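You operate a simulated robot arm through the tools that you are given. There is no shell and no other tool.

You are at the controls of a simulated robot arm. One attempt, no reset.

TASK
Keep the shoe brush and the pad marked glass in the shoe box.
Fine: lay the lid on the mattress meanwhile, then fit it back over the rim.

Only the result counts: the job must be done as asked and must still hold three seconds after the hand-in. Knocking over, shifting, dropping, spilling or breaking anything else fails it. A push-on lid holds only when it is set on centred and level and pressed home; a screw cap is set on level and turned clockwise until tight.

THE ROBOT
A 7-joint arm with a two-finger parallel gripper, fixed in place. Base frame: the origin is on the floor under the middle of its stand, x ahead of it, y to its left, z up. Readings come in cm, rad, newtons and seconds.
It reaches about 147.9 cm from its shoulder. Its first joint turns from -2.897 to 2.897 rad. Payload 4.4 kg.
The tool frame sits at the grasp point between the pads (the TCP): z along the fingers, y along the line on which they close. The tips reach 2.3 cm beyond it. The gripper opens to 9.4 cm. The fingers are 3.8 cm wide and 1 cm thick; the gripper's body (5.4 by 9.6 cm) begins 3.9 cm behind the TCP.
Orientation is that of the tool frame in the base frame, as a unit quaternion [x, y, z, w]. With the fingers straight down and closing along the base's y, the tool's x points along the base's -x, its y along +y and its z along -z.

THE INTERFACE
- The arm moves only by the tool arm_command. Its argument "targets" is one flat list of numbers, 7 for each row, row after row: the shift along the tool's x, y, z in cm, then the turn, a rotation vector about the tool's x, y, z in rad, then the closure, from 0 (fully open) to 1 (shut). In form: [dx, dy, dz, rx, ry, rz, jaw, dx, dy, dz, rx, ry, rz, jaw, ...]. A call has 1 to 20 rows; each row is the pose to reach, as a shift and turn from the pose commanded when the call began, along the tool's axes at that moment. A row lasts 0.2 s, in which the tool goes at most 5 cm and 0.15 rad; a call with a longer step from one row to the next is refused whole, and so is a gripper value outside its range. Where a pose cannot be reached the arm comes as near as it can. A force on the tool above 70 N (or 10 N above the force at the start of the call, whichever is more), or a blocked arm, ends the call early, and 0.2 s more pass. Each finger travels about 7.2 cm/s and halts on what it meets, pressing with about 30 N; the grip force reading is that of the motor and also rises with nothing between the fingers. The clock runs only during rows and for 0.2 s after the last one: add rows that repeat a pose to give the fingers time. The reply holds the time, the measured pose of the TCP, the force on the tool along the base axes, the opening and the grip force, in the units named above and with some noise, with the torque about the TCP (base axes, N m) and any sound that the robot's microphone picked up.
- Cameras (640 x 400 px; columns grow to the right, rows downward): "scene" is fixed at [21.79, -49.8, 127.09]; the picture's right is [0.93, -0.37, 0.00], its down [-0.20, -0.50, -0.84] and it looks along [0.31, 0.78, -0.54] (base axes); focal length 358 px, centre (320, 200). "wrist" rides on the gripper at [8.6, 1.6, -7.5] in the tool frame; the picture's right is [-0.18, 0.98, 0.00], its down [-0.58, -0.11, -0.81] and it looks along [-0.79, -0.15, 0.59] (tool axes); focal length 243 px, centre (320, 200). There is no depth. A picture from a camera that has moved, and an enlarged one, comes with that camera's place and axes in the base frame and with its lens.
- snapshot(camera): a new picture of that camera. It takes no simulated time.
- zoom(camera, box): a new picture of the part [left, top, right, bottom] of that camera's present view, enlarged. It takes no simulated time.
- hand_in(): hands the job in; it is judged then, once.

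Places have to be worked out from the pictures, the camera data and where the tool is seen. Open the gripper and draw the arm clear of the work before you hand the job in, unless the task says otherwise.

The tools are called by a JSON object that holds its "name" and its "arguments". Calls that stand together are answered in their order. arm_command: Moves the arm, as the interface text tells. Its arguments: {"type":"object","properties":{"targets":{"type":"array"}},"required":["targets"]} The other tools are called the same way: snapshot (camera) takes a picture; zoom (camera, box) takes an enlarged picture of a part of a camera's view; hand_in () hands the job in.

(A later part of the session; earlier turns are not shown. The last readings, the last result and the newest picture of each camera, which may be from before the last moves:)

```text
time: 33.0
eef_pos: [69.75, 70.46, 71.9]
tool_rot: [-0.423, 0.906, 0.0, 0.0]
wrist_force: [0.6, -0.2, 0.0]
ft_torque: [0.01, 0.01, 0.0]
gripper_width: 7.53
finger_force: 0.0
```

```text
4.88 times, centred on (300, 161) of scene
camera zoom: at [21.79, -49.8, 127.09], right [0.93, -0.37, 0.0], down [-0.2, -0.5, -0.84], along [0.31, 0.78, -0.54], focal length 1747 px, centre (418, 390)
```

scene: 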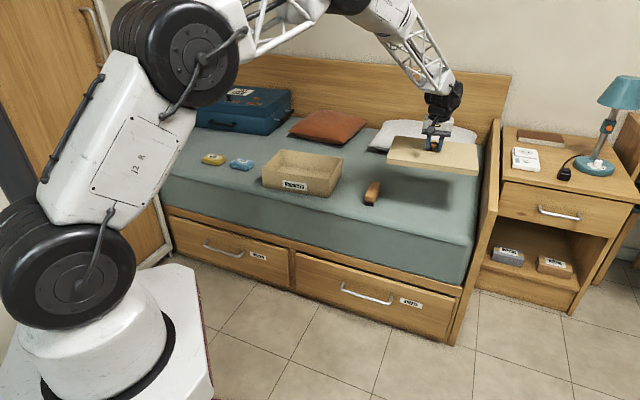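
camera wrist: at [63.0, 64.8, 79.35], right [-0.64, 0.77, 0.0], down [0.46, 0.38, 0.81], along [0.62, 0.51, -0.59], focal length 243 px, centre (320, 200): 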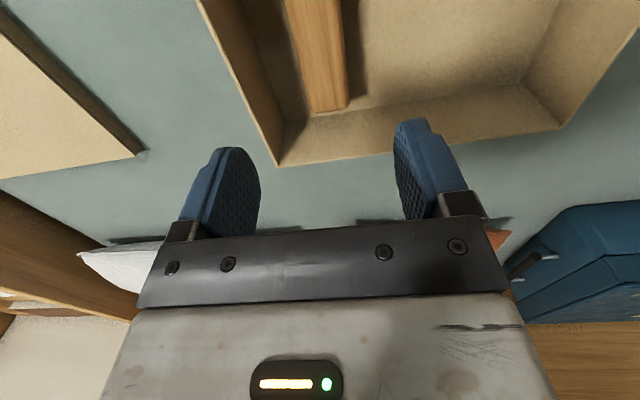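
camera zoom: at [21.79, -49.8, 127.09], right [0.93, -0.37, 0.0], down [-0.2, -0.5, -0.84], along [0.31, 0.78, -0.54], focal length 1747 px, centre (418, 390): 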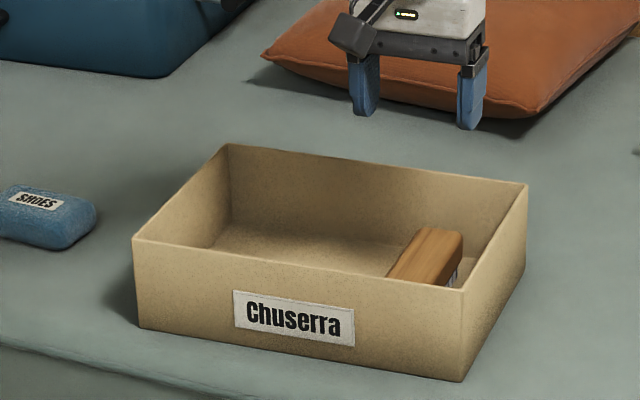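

Brush lies inside the box, clear of the walls. Next I swing to hover over the yellow GLASS pad (≈(31, 104.5)), turning the tool 90° so the jaws close across its short side.

{"name": "arm_command", "arguments": {"targets": [-0.1, 3.97, 0, 0, 0, -0.121, 0.1, -0.2, 7.94, 0, 0, 0, -0.242, 0.1, -0.3, 11.91, 0, 0, 0, -0.363, 0.1, -0.4, 15.88, 0, 0, 0, -0.484, 0.1, -0.45, 19.85, 0, 0, 0, -0.605, 0.1, -0.5, 23.82, 0, 0, 0, -0.726, 0.1, -0.6, 27.79, 0, 0, 0, -0.847, 0.1, -0.7, 31.76, 0, 0, 0, -0.968, 0.1, -0.8, 35.73, 0, 0, 0, -1.089, 0.1, -0.85, 39.7, 0, 0, 0, -1.21, 0.1, -0.95, 43.67, 0, 0, 0, -1.331, 0.1, -1, 47.64, 0, 0, 0, -1.452, 0.1, -1.1, 51.6, 0, 0, 0, -1.573, 0.1, -1.1, 51.6, 0, 0, 0, -1.573, 0.1]}}

{"name": "snapshot", "arguments": {"camera": "wrist"}}

{"name": "snapshot", "arguments": {"camera": "scene"}}

```text
time: 36.0
eef_pos: [31.11, 104.37, 71.78]
tool_rot: [0.94, -0.34, 0.0, 0.0]
wrist_force: [-0.2, 0.1, 0.7]
ft_torque: [-0.05, 0.03, -0.03]
gripper_width: 8.46
finger_force: 0.0
```

```text
taken
camera wrist: at [36.61, 97.58, 79.11], right [-0.77, -0.64, 0.0], down [-0.38, 0.46, 0.81], along [-0.52, 0.62, -0.59], focal length 243 px, centre (320, 200)
```

wrist: 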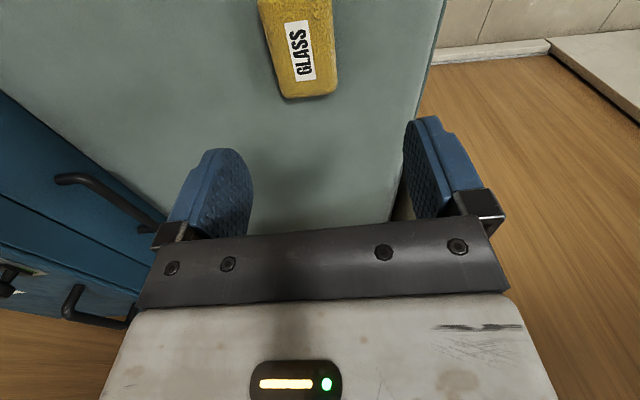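

```text
taken
```

scene: 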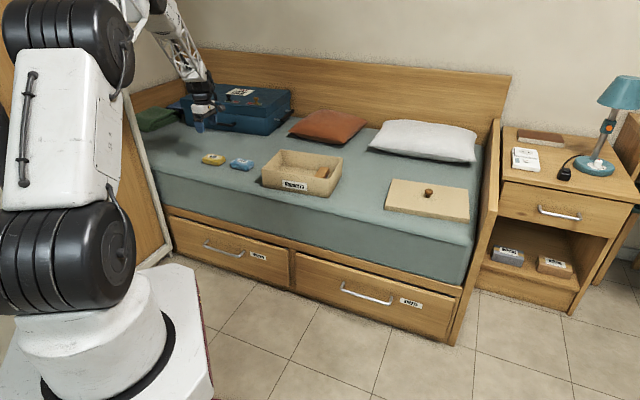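

The GLASS pad's centre is ~1.6 cm to −y of the tool and turned ~4°. I correct and go down to z≈62 for a second look.

{"name": "arm_command", "arguments": {"targets": [0.3, -0.8, 1, 0, 0, 0.035, 0.1, 0.3, -1.58, 3.5, 0, 0, 0.07, 0.1, 0.3, -1.58, 7, 0, 0, 0.07, 0.1, 0.3, -1.58, 10, 0, 0, 0.07, 0.1, 0.3, -1.58, 10, 0, 0, 0.07, 0.1]}}

{"name": "snapshot", "arguments": {"camera": "wrist"}}

{"name": "zoom", "arguments": {"camera": "scene", "box": [170, 110, 270, 180]}}

```text
time: 37.2
eef_pos: [32.12, 105.4, 61.86]
tool_rot: [0.928, -0.372, 0.0, 0.0]
wrist_force: [-0.6, -0.9, -0.9]
ft_torque: [-0.02, 0.01, 0.02]
gripper_width: 8.44
finger_force: 0.0
```

```text
taken
camera wrist: at [37.35, 98.3, 69.18], right [-0.81, -0.58, 0.0], down [-0.34, 0.48, 0.81], along [-0.47, 0.66, -0.59], focal length 243 px, centre (320, 200)
```

wrist: 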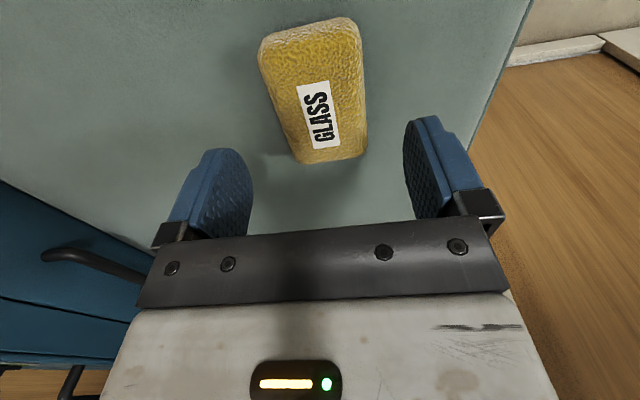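

```text
5.71 times, centred on (220, 145) of scene
camera zoom: at [21.79, -49.8, 127.09], right [0.93, -0.37, 0.0], down [-0.2, -0.5, -0.84], along [0.31, 0.78, -0.54], focal length 2047 px, centre (891, 514)
```

zoom: 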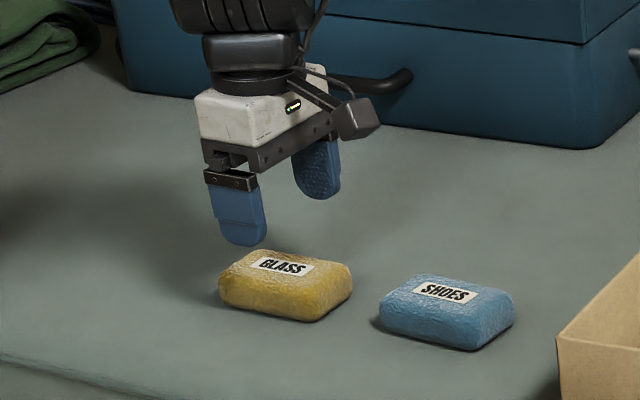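

Aligned well (offset ~−0.3, +0.15). I descend to z≈55.2 and close on the pad's sides.

{"name": "arm_command", "arguments": {"targets": [-0.3, 0.15, 2, 0, 0, 0, 0.1, -0.3, 0.15, 4.5, 0, 0, 0, 0.1, -0.3, 0.15, 6.2, 0, 0, 0, 0.1, -0.3, 0.15, 6.7, 0, 0, 0, 0.1, -0.3, 0.15, 6.7, 0, 0, 0, 0.1]}}

{"name": "snapshot", "arguments": {"camera": "wrist"}}

{"name": "zoom", "arguments": {"camera": "scene", "box": [170, 110, 270, 180]}}

```text
time: 38.4
eef_pos: [32.0, 105.5, 55.18]
tool_rot: [0.929, -0.371, 0.0, 0.0]
wrist_force: [0.5, 0.2, 0.7]
ft_torque: [-0.02, -0.01, 0.0]
gripper_width: 8.47
finger_force: 0.0
```

```text
taken
camera wrist: at [37.14, 98.37, 62.58], right [-0.81, -0.58, 0.0], down [-0.34, 0.48, 0.81], along [-0.47, 0.66, -0.59], focal length 243 px, centre (320, 200)
```

wrist: 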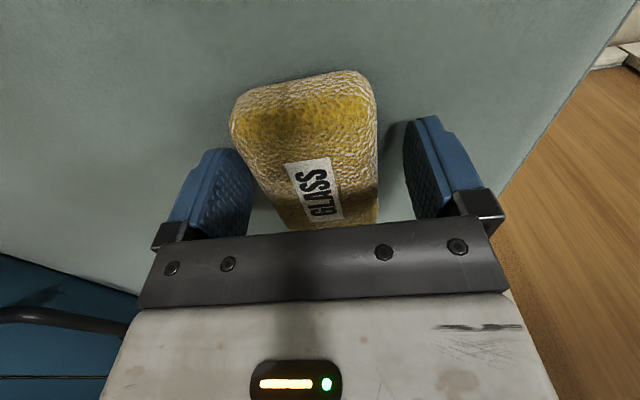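

```text
5.71 times, centred on (220, 145) of scene
camera zoom: at [21.79, -49.8, 127.09], right [0.93, -0.37, 0.0], down [-0.2, -0.5, -0.84], along [0.31, 0.78, -0.54], focal length 2047 px, centre (891, 514)
```

zoom: 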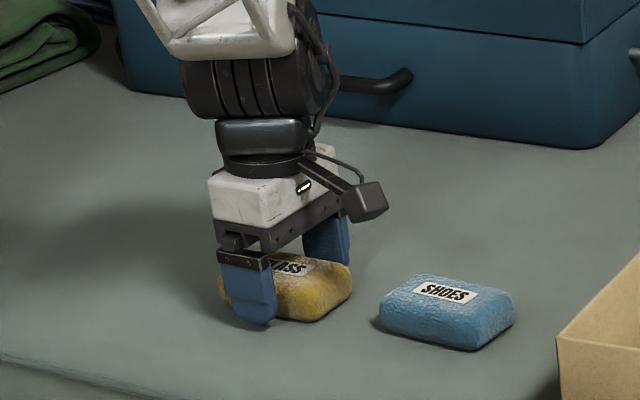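

Fingers straddle the pad; its centre is ~0.4 cm toward tool +x. Shift and close.

{"name": "arm_command", "arguments": {"targets": [0.4, 0.1, 0, 0, 0, 0, 0.1, 0.4, 0.1, 0, 0, 0, 0, 0.4, 0.4, 0.1, 0, 0, 0, 0, 0.8, 0.4, 0.1, 0, 0, 0, 0, 1, 0.4, 0.1, 0, 0, 0, 0, 1]}}

{"name": "snapshot", "arguments": {"camera": "wrist"}}

```text
time: 39.6
eef_pos: [32.09, 105.21, 55.23]
tool_rot: [0.928, -0.372, 0.0, 0.0]
wrist_force: [-0.9, -0.6, -0.4]
ft_torque: [-0.02, 0.03, 0.02]
gripper_width: 6.13
finger_force: 30.7
```

```text
taken
camera wrist: at [37.32, 98.0, 62.61], right [-0.81, -0.58, 0.0], down [-0.34, 0.48, 0.81], along [-0.47, 0.66, -0.59], focal length 243 px, centre (320, 200)
```

wrist: 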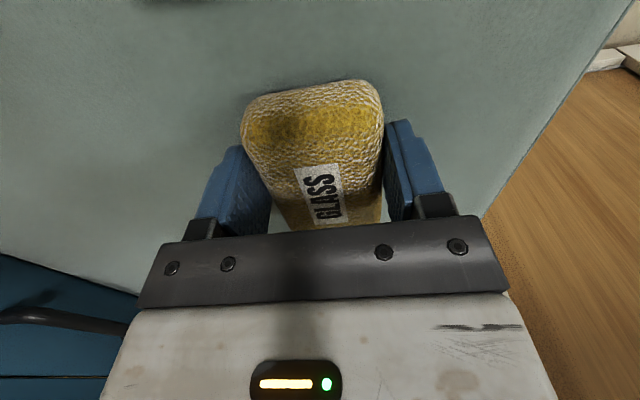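

Pad gripped (6.1 cm, 31 N). I lift it and carry it over the left half of the box (≈(59.2, 79.3)), aligning it with the box.

{"name": "arm_command", "arguments": {"targets": [0, 0, -1, 0, 0, 0, 1, 0, 0, -3.5, 0, 0, 0, 1, 0, 0, -7.5, 0, 0, 0, 1, 0, 0, -12, 0, 0, 0, 1, 0, 0, -16, 0, 0, -0.03, 1, 3, 0, -16.5, 0, 0, -0.07, 1, 7, 0, -16.5, 0, 0, -0.07, 1, 11.5, 0, -16.5, 0, 0, -0.07, 1, 16, 0, -16.5, 0, 0, -0.07, 1, 20.5, 0, -16.5, 0, 0, -0.07, 1, 25, 0, -16.5, 0, 0, -0.07, 1, 29.5, 0, -16.5, 0, 0, -0.07, 1, 33.5, 0, -16.5, 0, 0, -0.07, 1, 36.5, 0, -16.5, 0, 0, -0.07, 1, 37.5, 0, -16.5, 0, 0, -0.07, 1, 37.5, 0, -16.5, 0, 0, -0.07, 1]}}

{"name": "snapshot", "arguments": {"camera": "wrist"}}

{"name": "zoom", "arguments": {"camera": "scene", "box": [200, 100, 360, 210]}}

```text
time: 43.0
eef_pos: [59.31, 79.18, 71.58]
tool_rot: [0.94, -0.34, 0.001, 0.0]
wrist_force: [-0.3, 0.1, 1.0]
ft_torque: [0.02, 0.0, -0.04]
gripper_width: 6.15
finger_force: 30.6
```

```text
taken
camera wrist: at [64.93, 72.41, 78.95], right [-0.77, -0.64, 0.0], down [-0.38, 0.46, 0.81], along [-0.51, 0.62, -0.59], focal length 243 px, centre (320, 200)
```

wrist: 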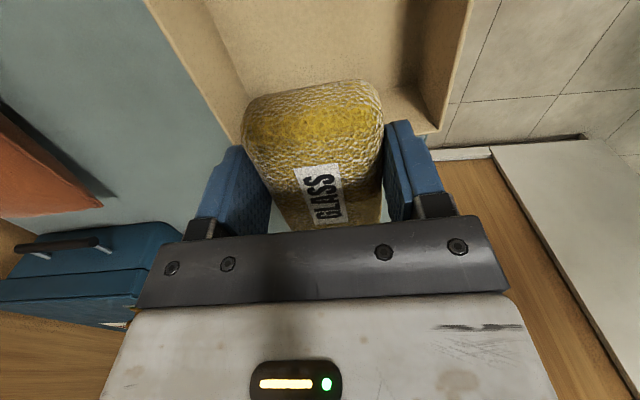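

```text
3.64 times, centred on (280, 155) of scene
camera zoom: at [21.79, -49.8, 127.09], right [0.93, -0.37, 0.0], down [-0.2, -0.5, -0.84], along [0.31, 0.78, -0.54], focal length 1302 px, centre (466, 364)
```

zoom: 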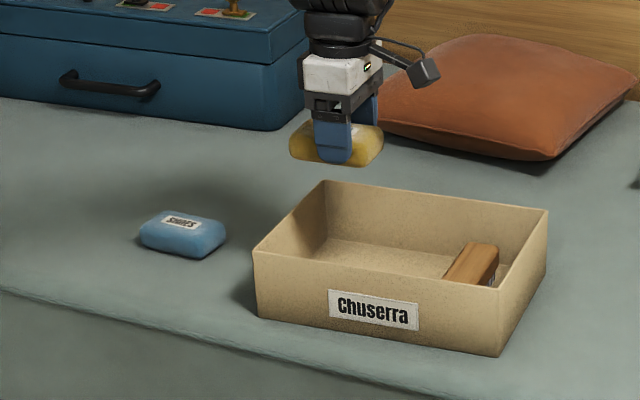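

Positioned over the left part of the box. Lower to just above the floor.

{"name": "arm_command", "arguments": {"targets": [0, 0, 2, 0, 0, 0, 1, 0, 0, 5.5, 0, 0, 0, 1, 0, 0, 9, 0, 0, 0, 1, 0, 0, 12, 0, 0, 0, 1, 0, 0, 14, 0, 0, 0, 1, 0, 0, 15, 0, 0, 0, 1, 0, 0, 15, 0, 0, 0, 1]}}

{"name": "snapshot", "arguments": {"camera": "wrist"}}

{"name": "zoom", "arguments": {"camera": "scene", "box": [250, 120, 350, 202]}}

```text
time: 44.6
eef_pos: [59.08, 79.33, 56.56]
tool_rot: [0.941, -0.339, 0.0, 0.001]
wrist_force: [0.5, 0.9, -0.7]
ft_torque: [-0.01, -0.01, 0.01]
gripper_width: 6.16
finger_force: 30.4
```

```text
taken
camera wrist: at [64.81, 72.52, 63.89], right [-0.77, -0.64, 0.0], down [-0.38, 0.46, 0.81], along [-0.51, 0.62, -0.59], focal length 243 px, centre (320, 200)
```

wrist: 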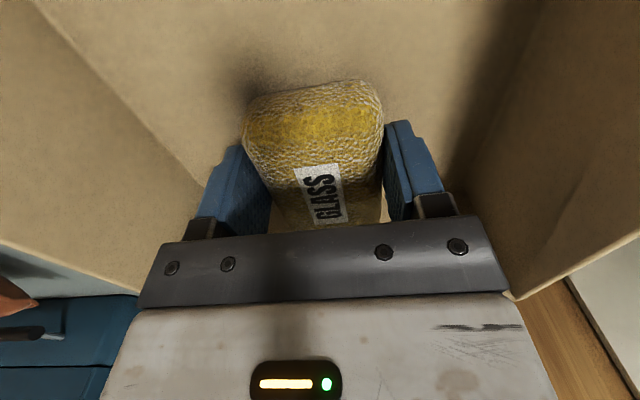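

```text
4.88 times, centred on (300, 161) of scene
camera zoom: at [21.79, -49.8, 127.09], right [0.93, -0.37, 0.0], down [-0.2, -0.5, -0.84], along [0.31, 0.78, -0.54], focal length 1747 px, centre (418, 390)
```

zoom: 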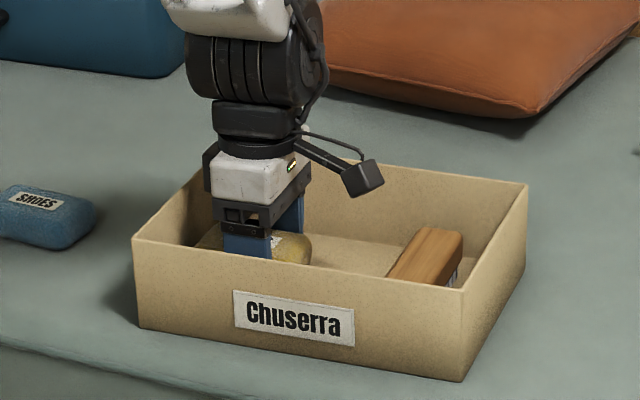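

Clear on all sides. Fine steps down until the floor is felt.

{"name": "arm_command", "arguments": {"targets": [0, 0, 0.2, 0, 0, 0, 1, 0, 0, 0.4, 0, 0, 0, 1, 0, 0, 0.6, 0, 0, 0, 1, 0, 0, 0.6, 0, 0, 0, 1]}}

```text
time: 45.6
eef_pos: [59.2, 79.25, 55.98]
tool_rot: [0.941, -0.34, 0.0, -0.001]
wrist_force: [0.0, -0.9, -0.4]
ft_torque: [-0.02, -0.03, -0.03]
gripper_width: 6.12
finger_force: 30.3
```

No contact at z 55.98 yet; a few finer steps.

{"name": "arm_command", "arguments": {"targets": [0, 0, 0.1, 0, 0, 0, 1, 0, 0, 0.2, 0, 0, 0, 1, 0, 0, 0.3, 0, 0, 0, 1, 0, 0, 0.3, 0, 0, 0, 1]}}

```text
time: 46.6
eef_pos: [59.17, 79.22, 55.73]
tool_rot: [0.941, -0.339, 0.001, -0.001]
wrist_force: [-0.1, 0.8, -0.7]
ft_torque: [0.01, -0.02, -0.01]
gripper_width: 6.13
finger_force: 29.4
```

{"name": "arm_command", "arguments": {"targets": [0, 0, 0.1, 0, 0, 0, 1, 0, 0, 0.2, 0, 0, 0, 1, 0, 0, 0.2, 0, 0, 0, 1]}}

```text
time: 47.4
eef_pos: [59.25, 79.23, 55.8]
tool_rot: [0.941, -0.339, 0.0, -0.002]
wrist_force: [-4.3, -4.1, 19.8]
ft_torque: [-0.2, 0.31, 0.07]
gripper_width: 6.14
finger_force: 29.7
```

Floor contact (20 N). I relieve, open and rise clear.

{"name": "arm_command", "arguments": {"targets": [0, 0, -0.15, 0, 0, 0, 1, 0, 0, -0.15, 0, 0, 0, 0.6, 0, 0, -0.15, 0, 0, 0, 0.2, 0, 0, -0.15, 0, 0, 0, 0.1, 0, 0, -1.5, 0, 0, 0, 0.1, 0, 0, -4.5, 0, 0, 0, 0.1, 0, 0, -9, 0, 0, 0, 0.1, 0, 0, -13.5, 0, 0, 0, 0.1, 0, 0, -17, 0, 0, 0, 0.1, 0, 0, -17, 0, 0, 0, 0.1]}}

{"name": "snapshot", "arguments": {"camera": "scene"}}

{"name": "zoom", "arguments": {"camera": "scene", "box": [250, 140, 350, 202]}}

```text
time: 49.6
eef_pos: [59.32, 79.22, 72.66]
tool_rot: [0.941, -0.339, 0.001, 0.0]
wrist_force: [-0.3, -0.5, 0.0]
ft_torque: [0.0, -0.03, 0.02]
gripper_width: 8.48
finger_force: 0.0
```

```text
taken
```

scene: 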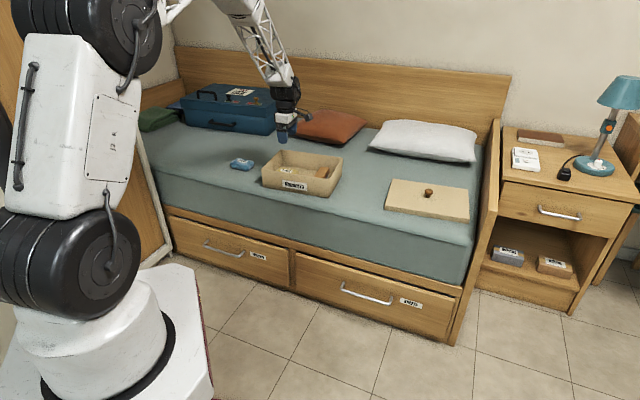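

```text
6.40 times, centred on (300, 171) of scene
camera zoom: at [21.79, -49.8, 127.09], right [0.93, -0.37, 0.0], down [-0.2, -0.5, -0.84], along [0.31, 0.78, -0.54], focal length 2292 px, centre (448, 386)
```

zoom: 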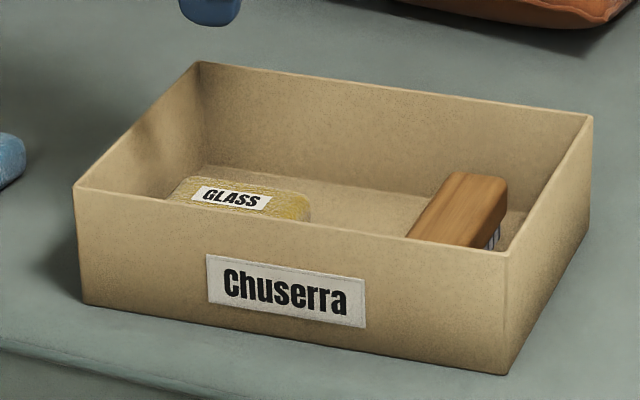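

GLASS pad and brush both lie in the box, which hasn't moved. Now I return to the lid's knob at (103.1, 42.6), turning the tool back 90°.

{"name": "arm_command", "arguments": {"targets": [4.08, 0.02, 0, 0, 0, 0.1128, 0.1, 8.16, 0.05, 0, 0, 0, 0.2256, 0.1, 12.23, 0.07, 0, 0, 0, 0.3384, 0.1, 16.3, 0.1, 0, 0, 0, 0.4512, 0.1, 20.38, 0.12, 0, 0, 0, 0.564, 0.1, 24.45, 0.15, 0, 0, 0, 0.6768, 0.1, 28.53, 0.17, 0, 0, 0, 0.7896, 0.1, 32.6, 0.2, 0, 0, 0, 0.9024, 0.1, 36.68, 0.22, 0, 0, 0, 1.0152, 0.1, 40.76, 0.25, 0, 0, 0, 1.128, 0.1, 44.83, 0.27, 0, 0, 0, 1.2408, 0.1, 48.9, 0.3, 0, 0, 0, 1.3536, 0.1, 53, 0.32, 0, 0, 0, 1.4664, 0.1, 57.06, 0.34, 0, 0, 0, 1.579, 0.1, 57.06, 0.34, 0, 0, 0, 1.579, 0.1]}}

{"name": "snapshot", "arguments": {"camera": "wrist"}}

{"name": "zoom", "arguments": {"camera": "scene", "box": [370, 130, 480, 230]}}

```text
time: 52.8
eef_pos: [102.95, 42.29, 72.58]
tool_rot: [-0.42, 0.908, 0.0, 0.001]
wrist_force: [1.2, 0.0, 0.0]
ft_torque: [0.01, 0.0, -0.02]
gripper_width: 8.48
finger_force: 0.1
```

```text
taken
camera wrist: at [96.07, 36.92, 79.98], right [-0.63, 0.78, 0.0], down [0.46, 0.37, 0.81], along [0.63, 0.51, -0.59], focal length 243 px, centre (320, 200)
```

wrist: 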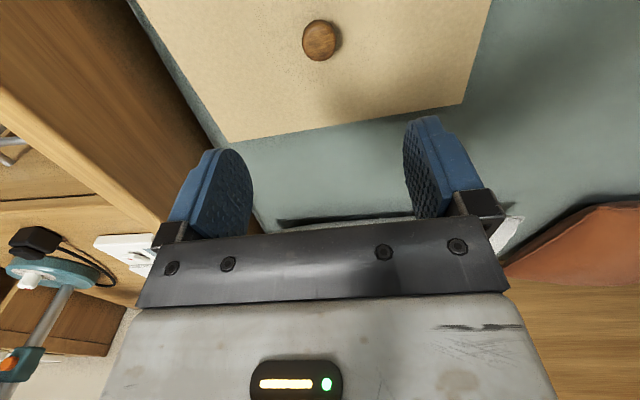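

```text
4.00 times, centred on (425, 180) of scene
camera zoom: at [21.79, -49.8, 127.09], right [0.93, -0.37, 0.0], down [-0.2, -0.5, -0.84], along [0.31, 0.78, -0.54], focal length 1433 px, centre (-100, 280)
```

zoom: 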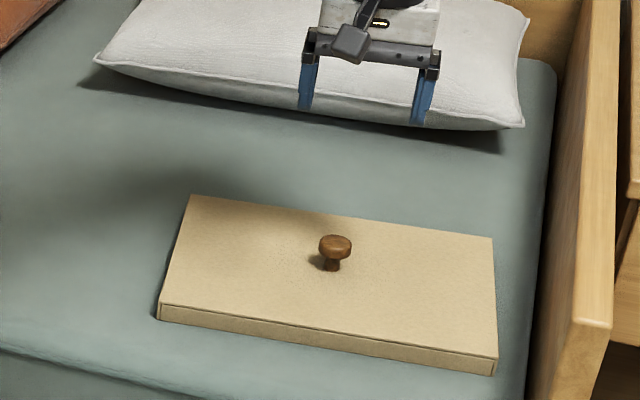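

Knob sits where it did when I was aligned over it before. I descend to just above it for a check.

{"name": "arm_command", "arguments": {"targets": [-0.15, 0.05, 3, 0, 0, 0, 0.1, -0.15, 0.05, 7, 0, 0, 0, 0.1, -0.15, 0.05, 10.5, 0, 0, 0, 0.1, -0.15, 0.05, 12, 0, 0, 0, 0.1, -0.15, 0.05, 12, 0, 0, 0, 0.1]}}

{"name": "snapshot", "arguments": {"camera": "wrist"}}

{"name": "zoom", "arguments": {"camera": "scene", "box": [370, 130, 480, 230]}}

```text
time: 54.0
eef_pos: [103.18, 42.72, 60.6]
tool_rot: [-0.421, 0.907, 0.0, 0.0]
wrist_force: [0.0, -0.4, -0.2]
ft_torque: [0.03, 0.01, 0.02]
gripper_width: 8.45
finger_force: 0.0
```

```text
taken
camera wrist: at [96.38, 37.15, 68.0], right [-0.63, 0.78, 0.0], down [0.46, 0.37, 0.81], along [0.63, 0.51, -0.59], focal length 243 px, centre (320, 200)
```

wrist: 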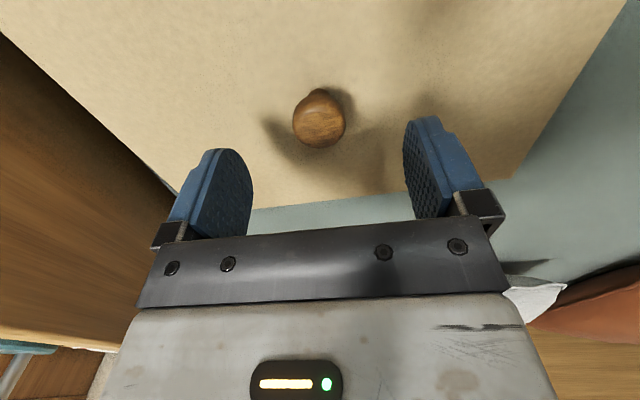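

```text
4.00 times, centred on (425, 180) of scene
camera zoom: at [21.79, -49.8, 127.09], right [0.93, -0.37, 0.0], down [-0.2, -0.5, -0.84], along [0.31, 0.78, -0.54], focal length 1433 px, centre (-100, 280)
```

zoom: 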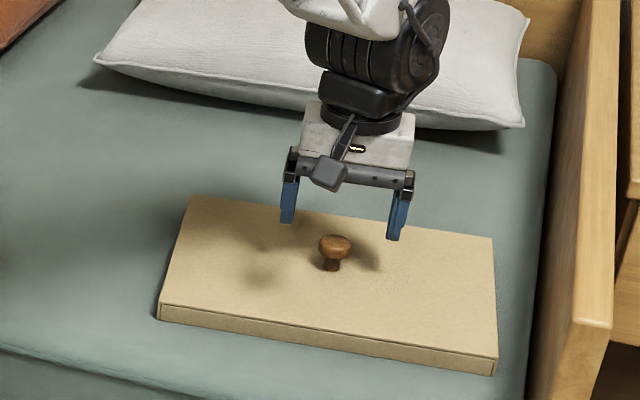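

The pose matches the release pose within ~0.1 cm. I lower to z≈57.0 around the knob, then close on it.

{"name": "arm_command", "arguments": {"targets": [0.04, -0.13, 1.5, 0, 0, 0, 0.1, 0.04, -0.13, 3, 0, 0, 0, 0.1, 0.04, -0.13, 3.6, 0, 0, 0, 0.1, 0.04, -0.13, 3.6, 0, 0, 0, 0.1]}}

{"name": "snapshot", "arguments": {"camera": "wrist"}}

{"name": "zoom", "arguments": {"camera": "scene", "box": [370, 150, 480, 230]}}

```text
time: 55.0
eef_pos: [103.01, 42.58, 57.03]
tool_rot: [-0.421, 0.907, 0.0, 0.0]
wrist_force: [-0.1, 0.0, -1.0]
ft_torque: [-0.02, 0.02, -0.02]
gripper_width: 8.47
finger_force: 0.0
```

```text
taken
camera wrist: at [96.2, 36.95, 64.37], right [-0.63, 0.78, 0.0], down [0.46, 0.37, 0.81], along [0.62, 0.51, -0.59], focal length 243 px, centre (320, 200)
```

wrist: 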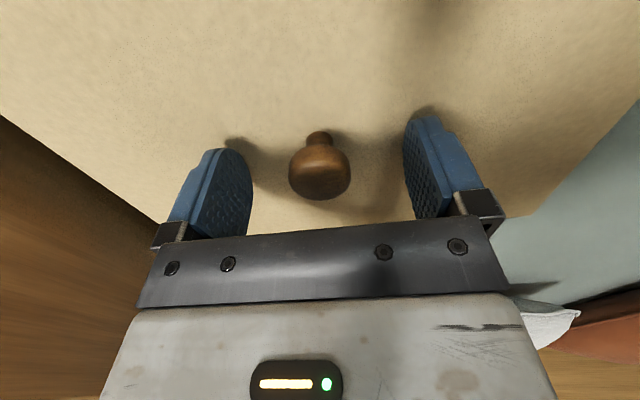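

```text
5.00 times, centred on (425, 190) of scene
camera zoom: at [21.79, -49.8, 127.09], right [0.93, -0.37, 0.0], down [-0.2, -0.5, -0.84], along [0.31, 0.78, -0.54], focal length 1791 px, centre (-205, 250)
```

zoom: 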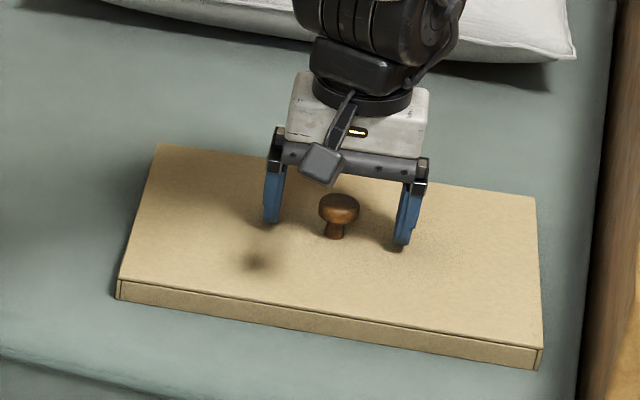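

The view is identical to the release view. Close on the knob and lift slightly.

{"name": "arm_command", "arguments": {"targets": [0, 0, 0, 0, 0, 0, 0.4, 0, 0, 0, 0, 0, 0, 0.8, 0, 0, 0, 0, 0, 0, 1, 0, 0, 0, 0, 0, 0, 1, 0, 0, 0, 0, 0, 0, 1, 0, 0, 0, 0, 0, 0, 1]}}

{"name": "snapshot", "arguments": {"camera": "wrist"}}

```text
time: 56.4
eef_pos: [103.03, 42.5, 57.04]
tool_rot: [-0.421, 0.907, -0.001, 0.0]
wrist_force: [0.1, 0.2, -0.1]
ft_torque: [0.02, -0.05, 0.01]
gripper_width: 2.84
finger_force: 30.1
```

```text
taken
camera wrist: at [96.2, 36.95, 64.38], right [-0.63, 0.78, 0.0], down [0.46, 0.37, 0.81], along [0.62, 0.51, -0.59], focal length 243 px, centre (320, 200)
```

wrist: 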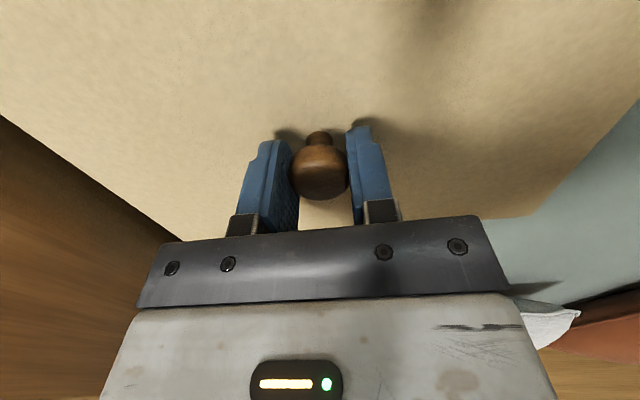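

Knob held again. I lift the lid and carry it back the exact reverse way to above the box.

{"name": "arm_command", "arguments": {"targets": [0, 0, -0.5, 0, 0, 0, 1, 0, 0, -2, 0, 0, 0, 1, 0, 0, -5, 0, 0, 0, 1, 0, 0, -9, 0, 0, 0, 1, 0, 0, -13, 0, 0, 0, 1, 0, 0, -16, 0, 0, 0, 1, 0, 1.5, -16, 0, 0, 0, 1, 0, 4.5, -16, 0, 0, 0, 1, 0, 8.5, -16, 0, 0, 0, 1, 0, 12.5, -16, 0, 0, 0, 1, 0.02, 16.5, -16, 0, 0, 0, 1, 0.02, 20.5, -16, 0, 0, 0, 1, 0.02, 24.5, -16, 0, 0, 0, 1, 0.03, 28.5, -16, 0, 0, 0, 1, 0.03, 32.5, -16, 0, 0, 0, 1, 0.04, 36.5, -16, 0, 0, 0, 1, 0.04, 40.5, -16, 0, 0, 0, 1, 0.05, 44.5, -16, 0, 0, 0, 1, 0.05, 48.5, -16, 0, 0, -0.001, 1, 0.05, 50.9, -16, 0, 0, -0.001, 1]}}

{"name": "snapshot", "arguments": {"camera": "scene"}}

{"name": "snapshot", "arguments": {"camera": "wrist"}}

{"name": "zoom", "arguments": {"camera": "scene", "box": [250, 110, 350, 202]}}

```text
time: 60.6
eef_pos: [64.12, 75.4, 72.95]
tool_rot: [-0.421, 0.907, 0.001, 0.0]
wrist_force: [0.1, -0.1, -1.0]
ft_torque: [-0.03, -0.01, -0.01]
gripper_width: 2.85
finger_force: 30.4
```

```text
taken
```

scene: 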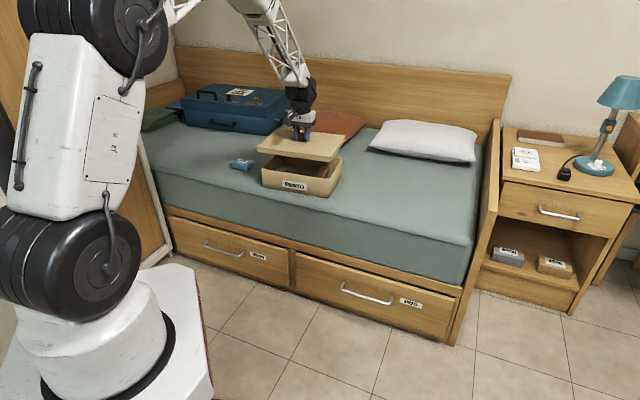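

```text
taken
camera wrist: at [57.42, 69.8, 80.35], right [-0.63, 0.77, 0.0], down [0.46, 0.37, 0.81], along [0.62, 0.51, -0.59], focal length 243 px, centre (320, 200)
```

wrist: 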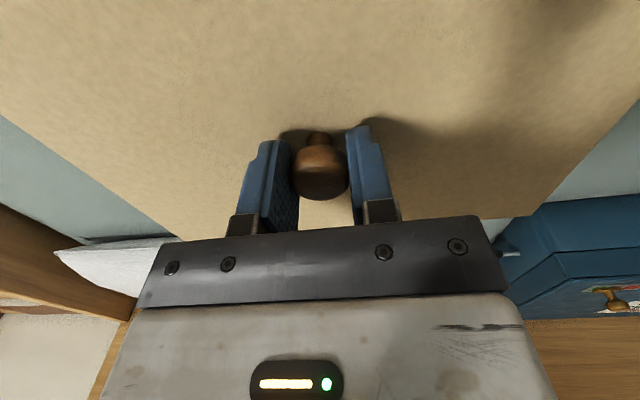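

```text
4.35 times, centred on (300, 156) of scene
camera zoom: at [21.79, -49.8, 127.09], right [0.93, -0.37, 0.0], down [-0.2, -0.5, -0.84], along [0.31, 0.78, -0.54], focal length 1557 px, centre (407, 391)
```

zoom: 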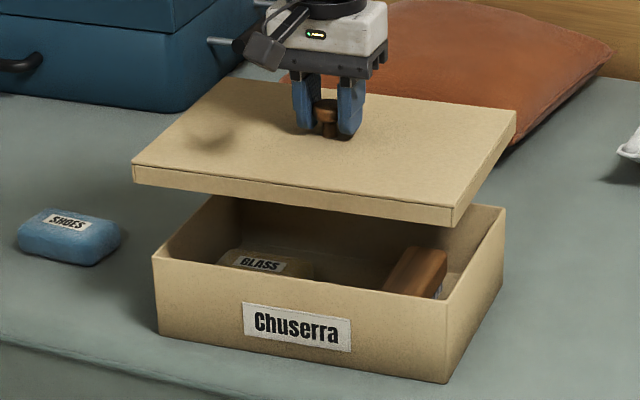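

Lid is above the box. I lower it to z≈66.75, the height where I have a reference picture from the lift, to compare alignment directly.

{"name": "arm_command", "arguments": {"targets": [0, 0, 2, 0, 0, 0, 1, 0, 0, 4, 0, 0, 0, 1, 0, 0, 5.5, 0, 0, 0, 1, 0, 0, 6.2, 0, 0, 0, 1, 0, 0, 6.2, 0, 0, 0, 1]}}

{"name": "zoom", "arguments": {"camera": "scene", "box": [250, 130, 350, 202]}}

{"name": "snapshot", "arguments": {"camera": "wrist"}}

```text
time: 61.8
eef_pos: [64.3, 75.26, 66.82]
tool_rot: [-0.421, 0.907, 0.0, 0.0]
wrist_force: [-0.3, -0.4, -0.8]
ft_torque: [-0.02, 0.03, 0.0]
gripper_width: 2.85
finger_force: 30.1
```

```text
5.56 times, centred on (300, 166) of scene
camera zoom: at [21.79, -49.8, 127.09], right [0.93, -0.37, 0.0], down [-0.2, -0.5, -0.84], along [0.31, 0.78, -0.54], focal length 1990 px, centre (431, 389)
```

zoom: 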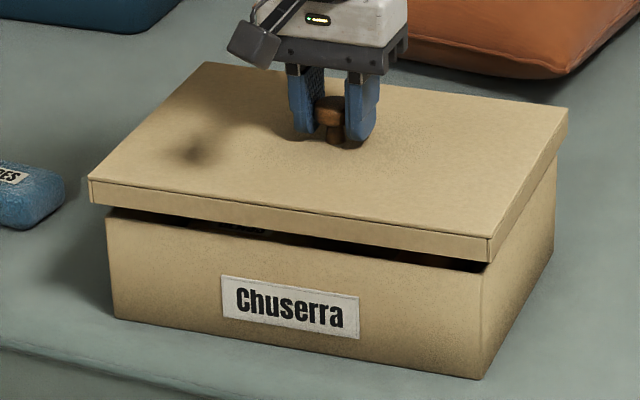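

```text
taken
camera wrist: at [57.44, 69.73, 74.16], right [-0.63, 0.77, 0.0], down [0.46, 0.37, 0.81], along [0.62, 0.51, -0.59], focal length 243 px, centre (320, 200)
```

wrist: 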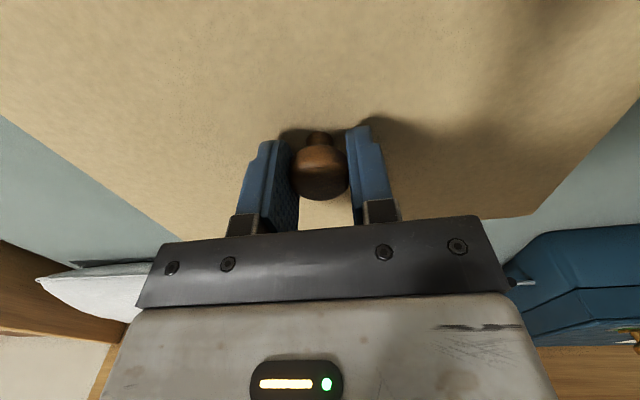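

Nearly identical to the reference. I zoom hard into the near corners to quantify lid-versus-box offsets.

{"name": "zoom", "arguments": {"camera": "scene", "box": [255, 150, 295, 190]}}

{"name": "zoom", "arguments": {"camera": "scene", "box": [315, 155, 355, 195]}}

{"name": "zoom", "arguments": {"camera": "scene", "box": [330, 135, 360, 165]}}

```text
10.00 times, centred on (275, 170) of scene
camera zoom: at [21.79, -49.8, 127.09], right [0.93, -0.37, 0.0], down [-0.2, -0.5, -0.84], along [0.31, 0.78, -0.54], focal length 3582 px, centre (770, 500)
```

zoom: 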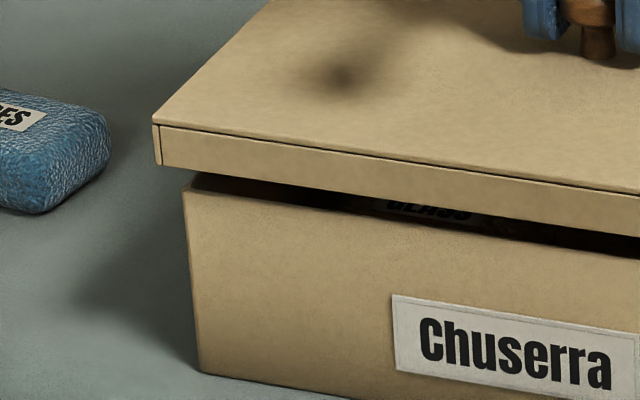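

```text
10.00 times, centred on (335, 175) of scene
camera zoom: at [21.79, -49.8, 127.09], right [0.93, -0.37, 0.0], down [-0.2, -0.5, -0.84], along [0.31, 0.78, -0.54], focal length 3582 px, centre (170, 450)
```

zoom: 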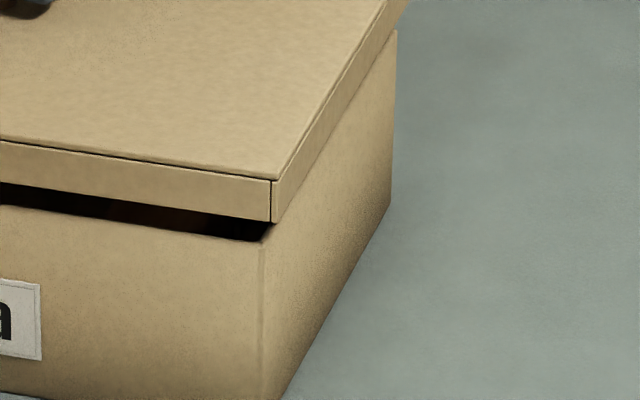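

```text
13.33 times, centred on (345, 150) of scene
camera zoom: at [21.79, -49.8, 127.09], right [0.93, -0.37, 0.0], down [-0.2, -0.5, -0.84], along [0.31, 0.78, -0.54], focal length 4776 px, centre (-13, 867)
```

zoom: 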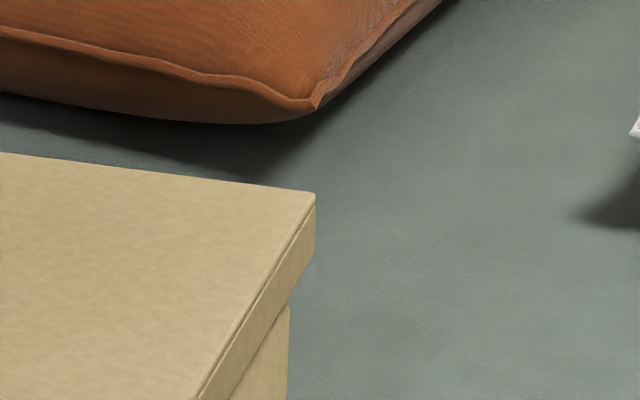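

{"name": "zoom", "arguments": {"camera": "scene", "box": [332, 168, 348, 184]}}

{"name": "zoom", "arguments": {"camera": "scene", "box": [262, 158, 278, 174]}}

{"name": "zoom", "arguments": {"camera": "scene", "box": [344, 144, 360, 160]}}

```text
16.00 times, centred on (340, 176) of scene
camera zoom: at [21.79, -49.8, 127.09], right [0.93, -0.37, 0.0], down [-0.2, -0.5, -0.84], along [0.31, 0.78, -0.54], focal length 5731 px, centre (0, 584)
```

zoom: 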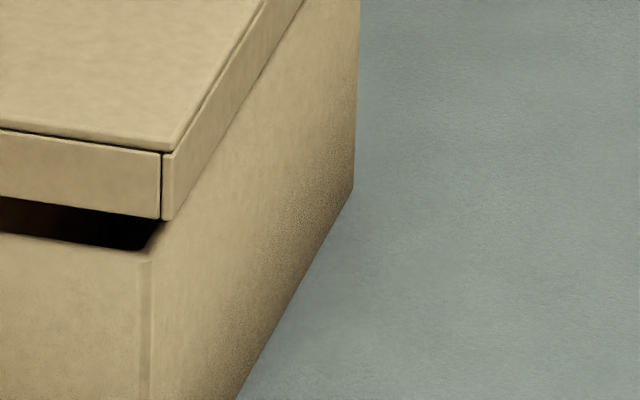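

```text
16.00 times, centred on (270, 166) of scene
camera zoom: at [21.79, -49.8, 127.09], right [0.93, -0.37, 0.0], down [-0.2, -0.5, -0.84], along [0.31, 0.78, -0.54], focal length 5731 px, centre (1120, 744)
```

zoom: 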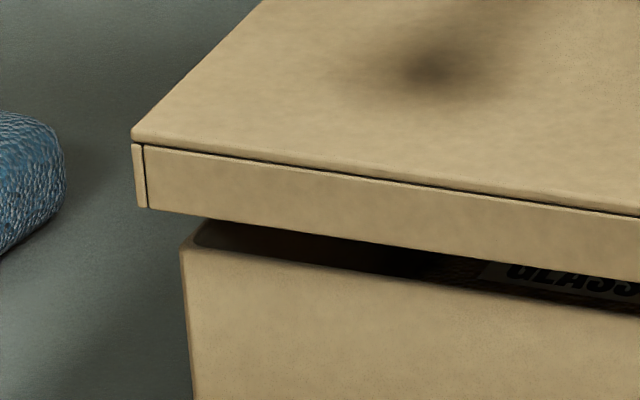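

```text
16.00 times, centred on (352, 152) of scene
camera zoom: at [21.79, -49.8, 127.09], right [0.93, -0.37, 0.0], down [-0.2, -0.5, -0.84], along [0.31, 0.78, -0.54], focal length 5731 px, centre (-192, 968)
```

zoom: 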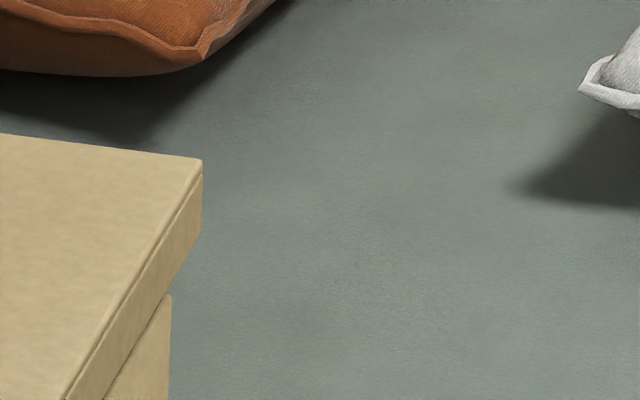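

Gaps work out to roughly 0.3–0.5 cm on each side, yaw agrees within ~0.3°. I lower the lid gently in small steps, watching forces.

{"name": "arm_command", "arguments": {"targets": [0, 0, 0.4, 0, 0, 0, 1, 0, 0, 0.8, 0, 0, 0, 1, 0, 0, 1.2, 0, 0, 0, 1, 0, 0, 1.2, 0, 0, 0, 1]}}

{"name": "zoom", "arguments": {"camera": "scene", "box": [250, 130, 350, 202]}}

{"name": "zoom", "arguments": {"camera": "scene", "box": [326, 160, 350, 184]}}

{"name": "zoom", "arguments": {"camera": "scene", "box": [258, 158, 282, 182]}}

```text
time: 62.8
eef_pos: [64.24, 75.29, 65.65]
tool_rot: [-0.422, 0.907, 0.0, 0.0]
wrist_force: [1.6, 0.4, -0.5]
ft_torque: [-0.01, -0.01, 0.03]
gripper_width: 2.86
finger_force: 30.2
```

```text
5.56 times, centred on (300, 166) of scene
camera zoom: at [21.79, -49.8, 127.09], right [0.93, -0.37, 0.0], down [-0.2, -0.5, -0.84], along [0.31, 0.78, -0.54], focal length 1990 px, centre (431, 389)
```

zoom: 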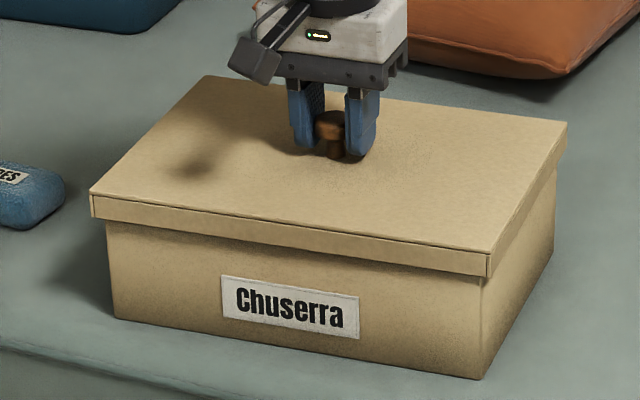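

```text
16.00 times, centred on (338, 172) of scene
camera zoom: at [21.79, -49.8, 127.09], right [0.93, -0.37, 0.0], down [-0.2, -0.5, -0.84], along [0.31, 0.78, -0.54], focal length 5731 px, centre (32, 648)
```

zoom: 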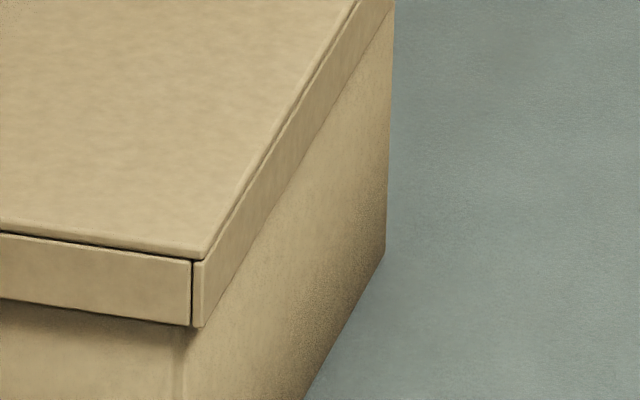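

```text
16.00 times, centred on (270, 170) of scene
camera zoom: at [21.79, -49.8, 127.09], right [0.93, -0.37, 0.0], down [-0.2, -0.5, -0.84], along [0.31, 0.78, -0.54], focal length 5731 px, centre (1120, 680)
```

zoom: 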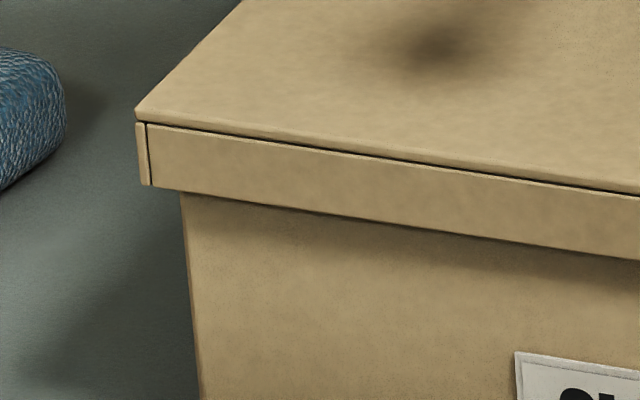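

Still free (no force). Continue lowering in 0.2 cm steps over the rim.

{"name": "arm_command", "arguments": {"targets": [0, 0, 0.2, 0, 0, 0, 1, 0, 0, 0.4, 0, 0, 0, 1, 0, 0, 0.6, 0, 0, 0, 1, 0, 0, 0.8, 0, 0, 0, 1, 0, 0, 0.8, 0, 0, 0, 1]}}

{"name": "zoom", "arguments": {"camera": "scene", "box": [250, 130, 350, 202]}}

```text
time: 64.0
eef_pos: [64.11, 75.42, 64.71]
tool_rot: [-0.422, 0.907, 0.001, 0.001]
wrist_force: [-0.3, 0.7, -1.3]
ft_torque: [0.0, -0.02, 0.0]
gripper_width: 2.84
finger_force: 30.3
```

```text
5.56 times, centred on (300, 166) of scene
camera zoom: at [21.79, -49.8, 127.09], right [0.93, -0.37, 0.0], down [-0.2, -0.5, -0.84], along [0.31, 0.78, -0.54], focal length 1990 px, centre (431, 389)
```

zoom: 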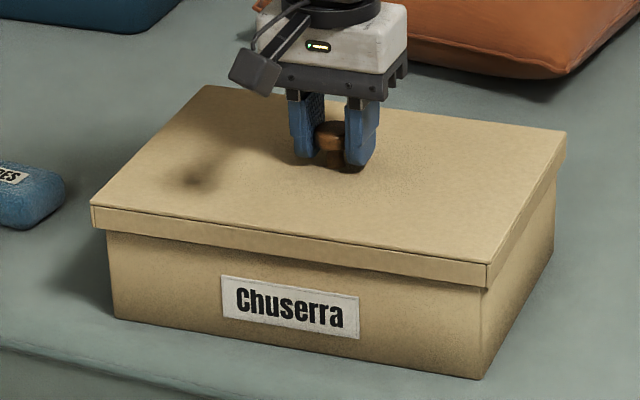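

Sliding on freely. Continue to the seated height (~63.6).

{"name": "arm_command", "arguments": {"targets": [0, 0, 0.2, 0, 0, 0, 1, 0, 0, 0.4, 0, 0, 0, 1, 0, 0, 0.6, 0, 0, 0, 1, 0, 0, 0.8, 0, 0, 0, 1, 0, 0, 0.8, 0, 0, 0, 1]}}

{"name": "zoom", "arguments": {"camera": "scene", "box": [250, 130, 350, 202]}}

```text
time: 65.2
eef_pos: [64.11, 75.36, 63.94]
tool_rot: [-0.421, 0.907, -0.001, 0.001]
wrist_force: [0.2, 0.4, 0.5]
ft_torque: [0.03, 0.02, 0.04]
gripper_width: 2.88
finger_force: 29.9
```

```text
5.56 times, centred on (300, 166) of scene
camera zoom: at [21.79, -49.8, 127.09], right [0.93, -0.37, 0.0], down [-0.2, -0.5, -0.84], along [0.31, 0.78, -0.54], focal length 1990 px, centre (431, 389)
```

zoom: 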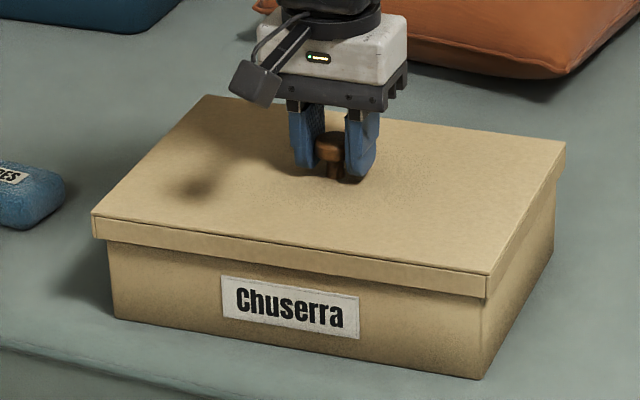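

About 0.3–0.5 cm left to home. Continue in 0.1 cm steps.

{"name": "arm_command", "arguments": {"targets": [0, 0, 0.1, 0, 0, 0, 1, 0, 0, 0.2, 0, 0, 0, 1, 0, 0, 0.3, 0, 0, 0, 1, 0, 0, 0.4, 0, 0, 0, 1, 0, 0, 0.4, 0, 0, 0, 1]}}

{"name": "zoom", "arguments": {"camera": "scene", "box": [250, 130, 350, 202]}}

```text
time: 66.4
eef_pos: [64.13, 75.28, 63.68]
tool_rot: [-0.422, 0.907, 0.001, 0.001]
wrist_force: [-7.0, -2.3, 15.8]
ft_torque: [-0.08, 0.18, -0.03]
gripper_width: 2.86
finger_force: 30.0
```

```text
5.56 times, centred on (300, 166) of scene
camera zoom: at [21.79, -49.8, 127.09], right [0.93, -0.37, 0.0], down [-0.2, -0.5, -0.84], along [0.31, 0.78, -0.54], focal length 1990 px, centre (431, 389)
```

zoom: 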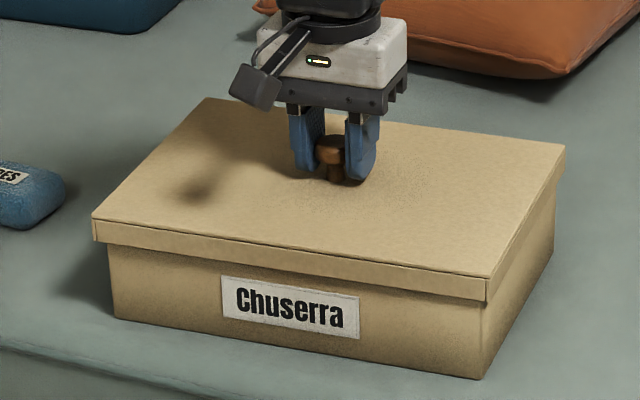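

Contact at 15.8 N, at the same height as when originally seated. I press a bit harder to drive it home.

{"name": "arm_command", "arguments": {"targets": [0, 0, 0.1, 0, 0, 0, 1, 0, 0, 0.2, 0, 0, 0, 1, 0, 0, 0.3, 0, 0, 0, 1, 0, 0, 0.3, 0, 0, 0, 1]}}

{"name": "zoom", "arguments": {"camera": "scene", "box": [250, 130, 350, 202]}}

{"name": "zoom", "arguments": {"camera": "scene", "box": [250, 140, 350, 202]}}

```text
time: 67.4
eef_pos: [64.27, 75.39, 63.43]
tool_rot: [-0.421, 0.907, 0.0, 0.002]
wrist_force: [-1.5, 10.4, 31.0]
ft_torque: [0.11, 0.04, -0.05]
gripper_width: 2.88
finger_force: 29.8
```

```text
5.56 times, centred on (300, 166) of scene
camera zoom: at [21.79, -49.8, 127.09], right [0.93, -0.37, 0.0], down [-0.2, -0.5, -0.84], along [0.31, 0.78, -0.54], focal length 1990 px, centre (431, 389)
```

zoom: 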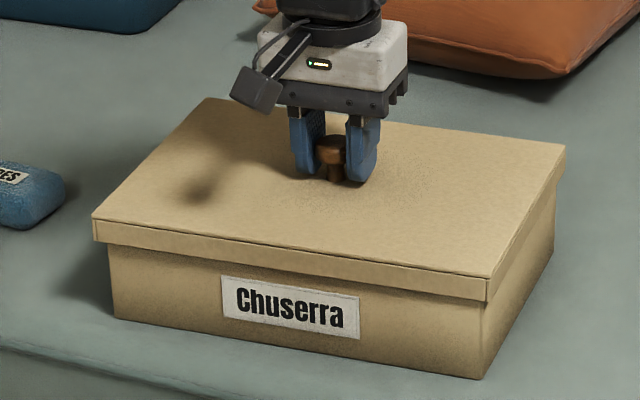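

```text
6.40 times, centred on (300, 171) of scene
camera zoom: at [21.79, -49.8, 127.09], right [0.93, -0.37, 0.0], down [-0.2, -0.5, -0.84], along [0.31, 0.78, -0.54], focal length 2292 px, centre (448, 386)
```

zoom: 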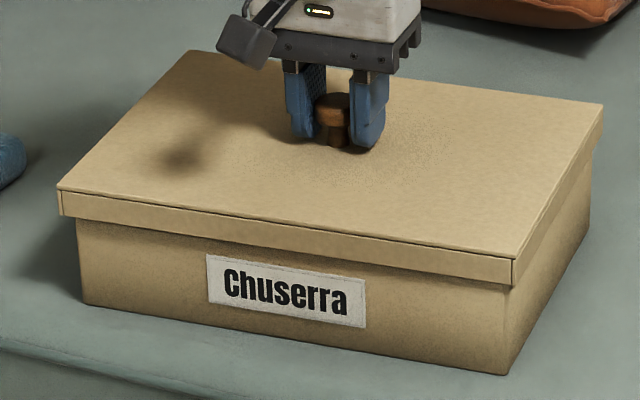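

31 N now, lid looks seated to within ~0.1 cm of the original picture. I press a little further to make sure it is home (below the 70 N limit).

{"name": "arm_command", "arguments": {"targets": [0, 0, 0.1, 0, 0, 0, 1, 0, 0, 0.2, 0, 0, 0, 1, 0, 0, 0.3, 0, 0, 0, 1, 0, 0, 0.3, 0, 0, 0, 1]}}

{"name": "zoom", "arguments": {"camera": "scene", "box": [250, 140, 350, 202]}}

{"name": "snapshot", "arguments": {"camera": "wrist"}}

```text
time: 68.4
eef_pos: [64.28, 75.28, 63.08]
tool_rot: [-0.421, 0.907, 0.001, 0.001]
wrist_force: [-7.6, -10.3, 45.7]
ft_torque: [-0.33, 0.23, 0.02]
gripper_width: 2.83
finger_force: 30.0
```

```text
6.40 times, centred on (300, 171) of scene
camera zoom: at [21.79, -49.8, 127.09], right [0.93, -0.37, 0.0], down [-0.2, -0.5, -0.84], along [0.31, 0.78, -0.54], focal length 2292 px, centre (448, 386)
```

zoom: 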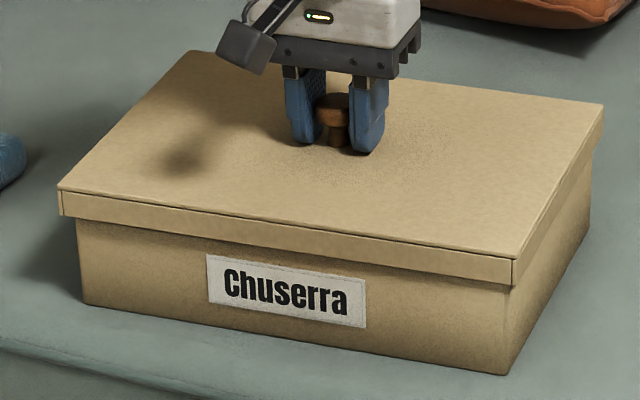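

```text
taken
camera wrist: at [57.38, 69.71, 70.53], right [-0.63, 0.77, 0.0], down [0.46, 0.37, 0.81], along [0.62, 0.51, -0.59], focal length 243 px, centre (320, 200)
```

wrist: 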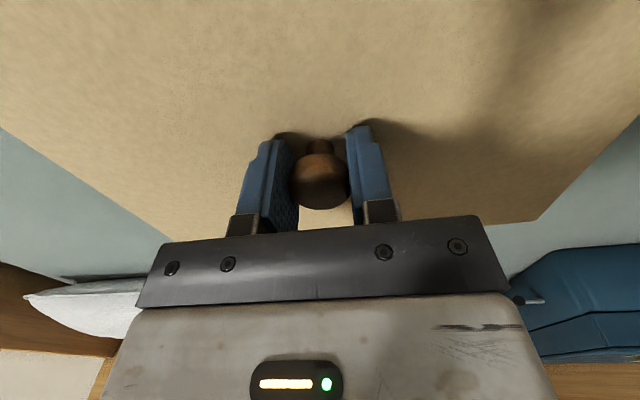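

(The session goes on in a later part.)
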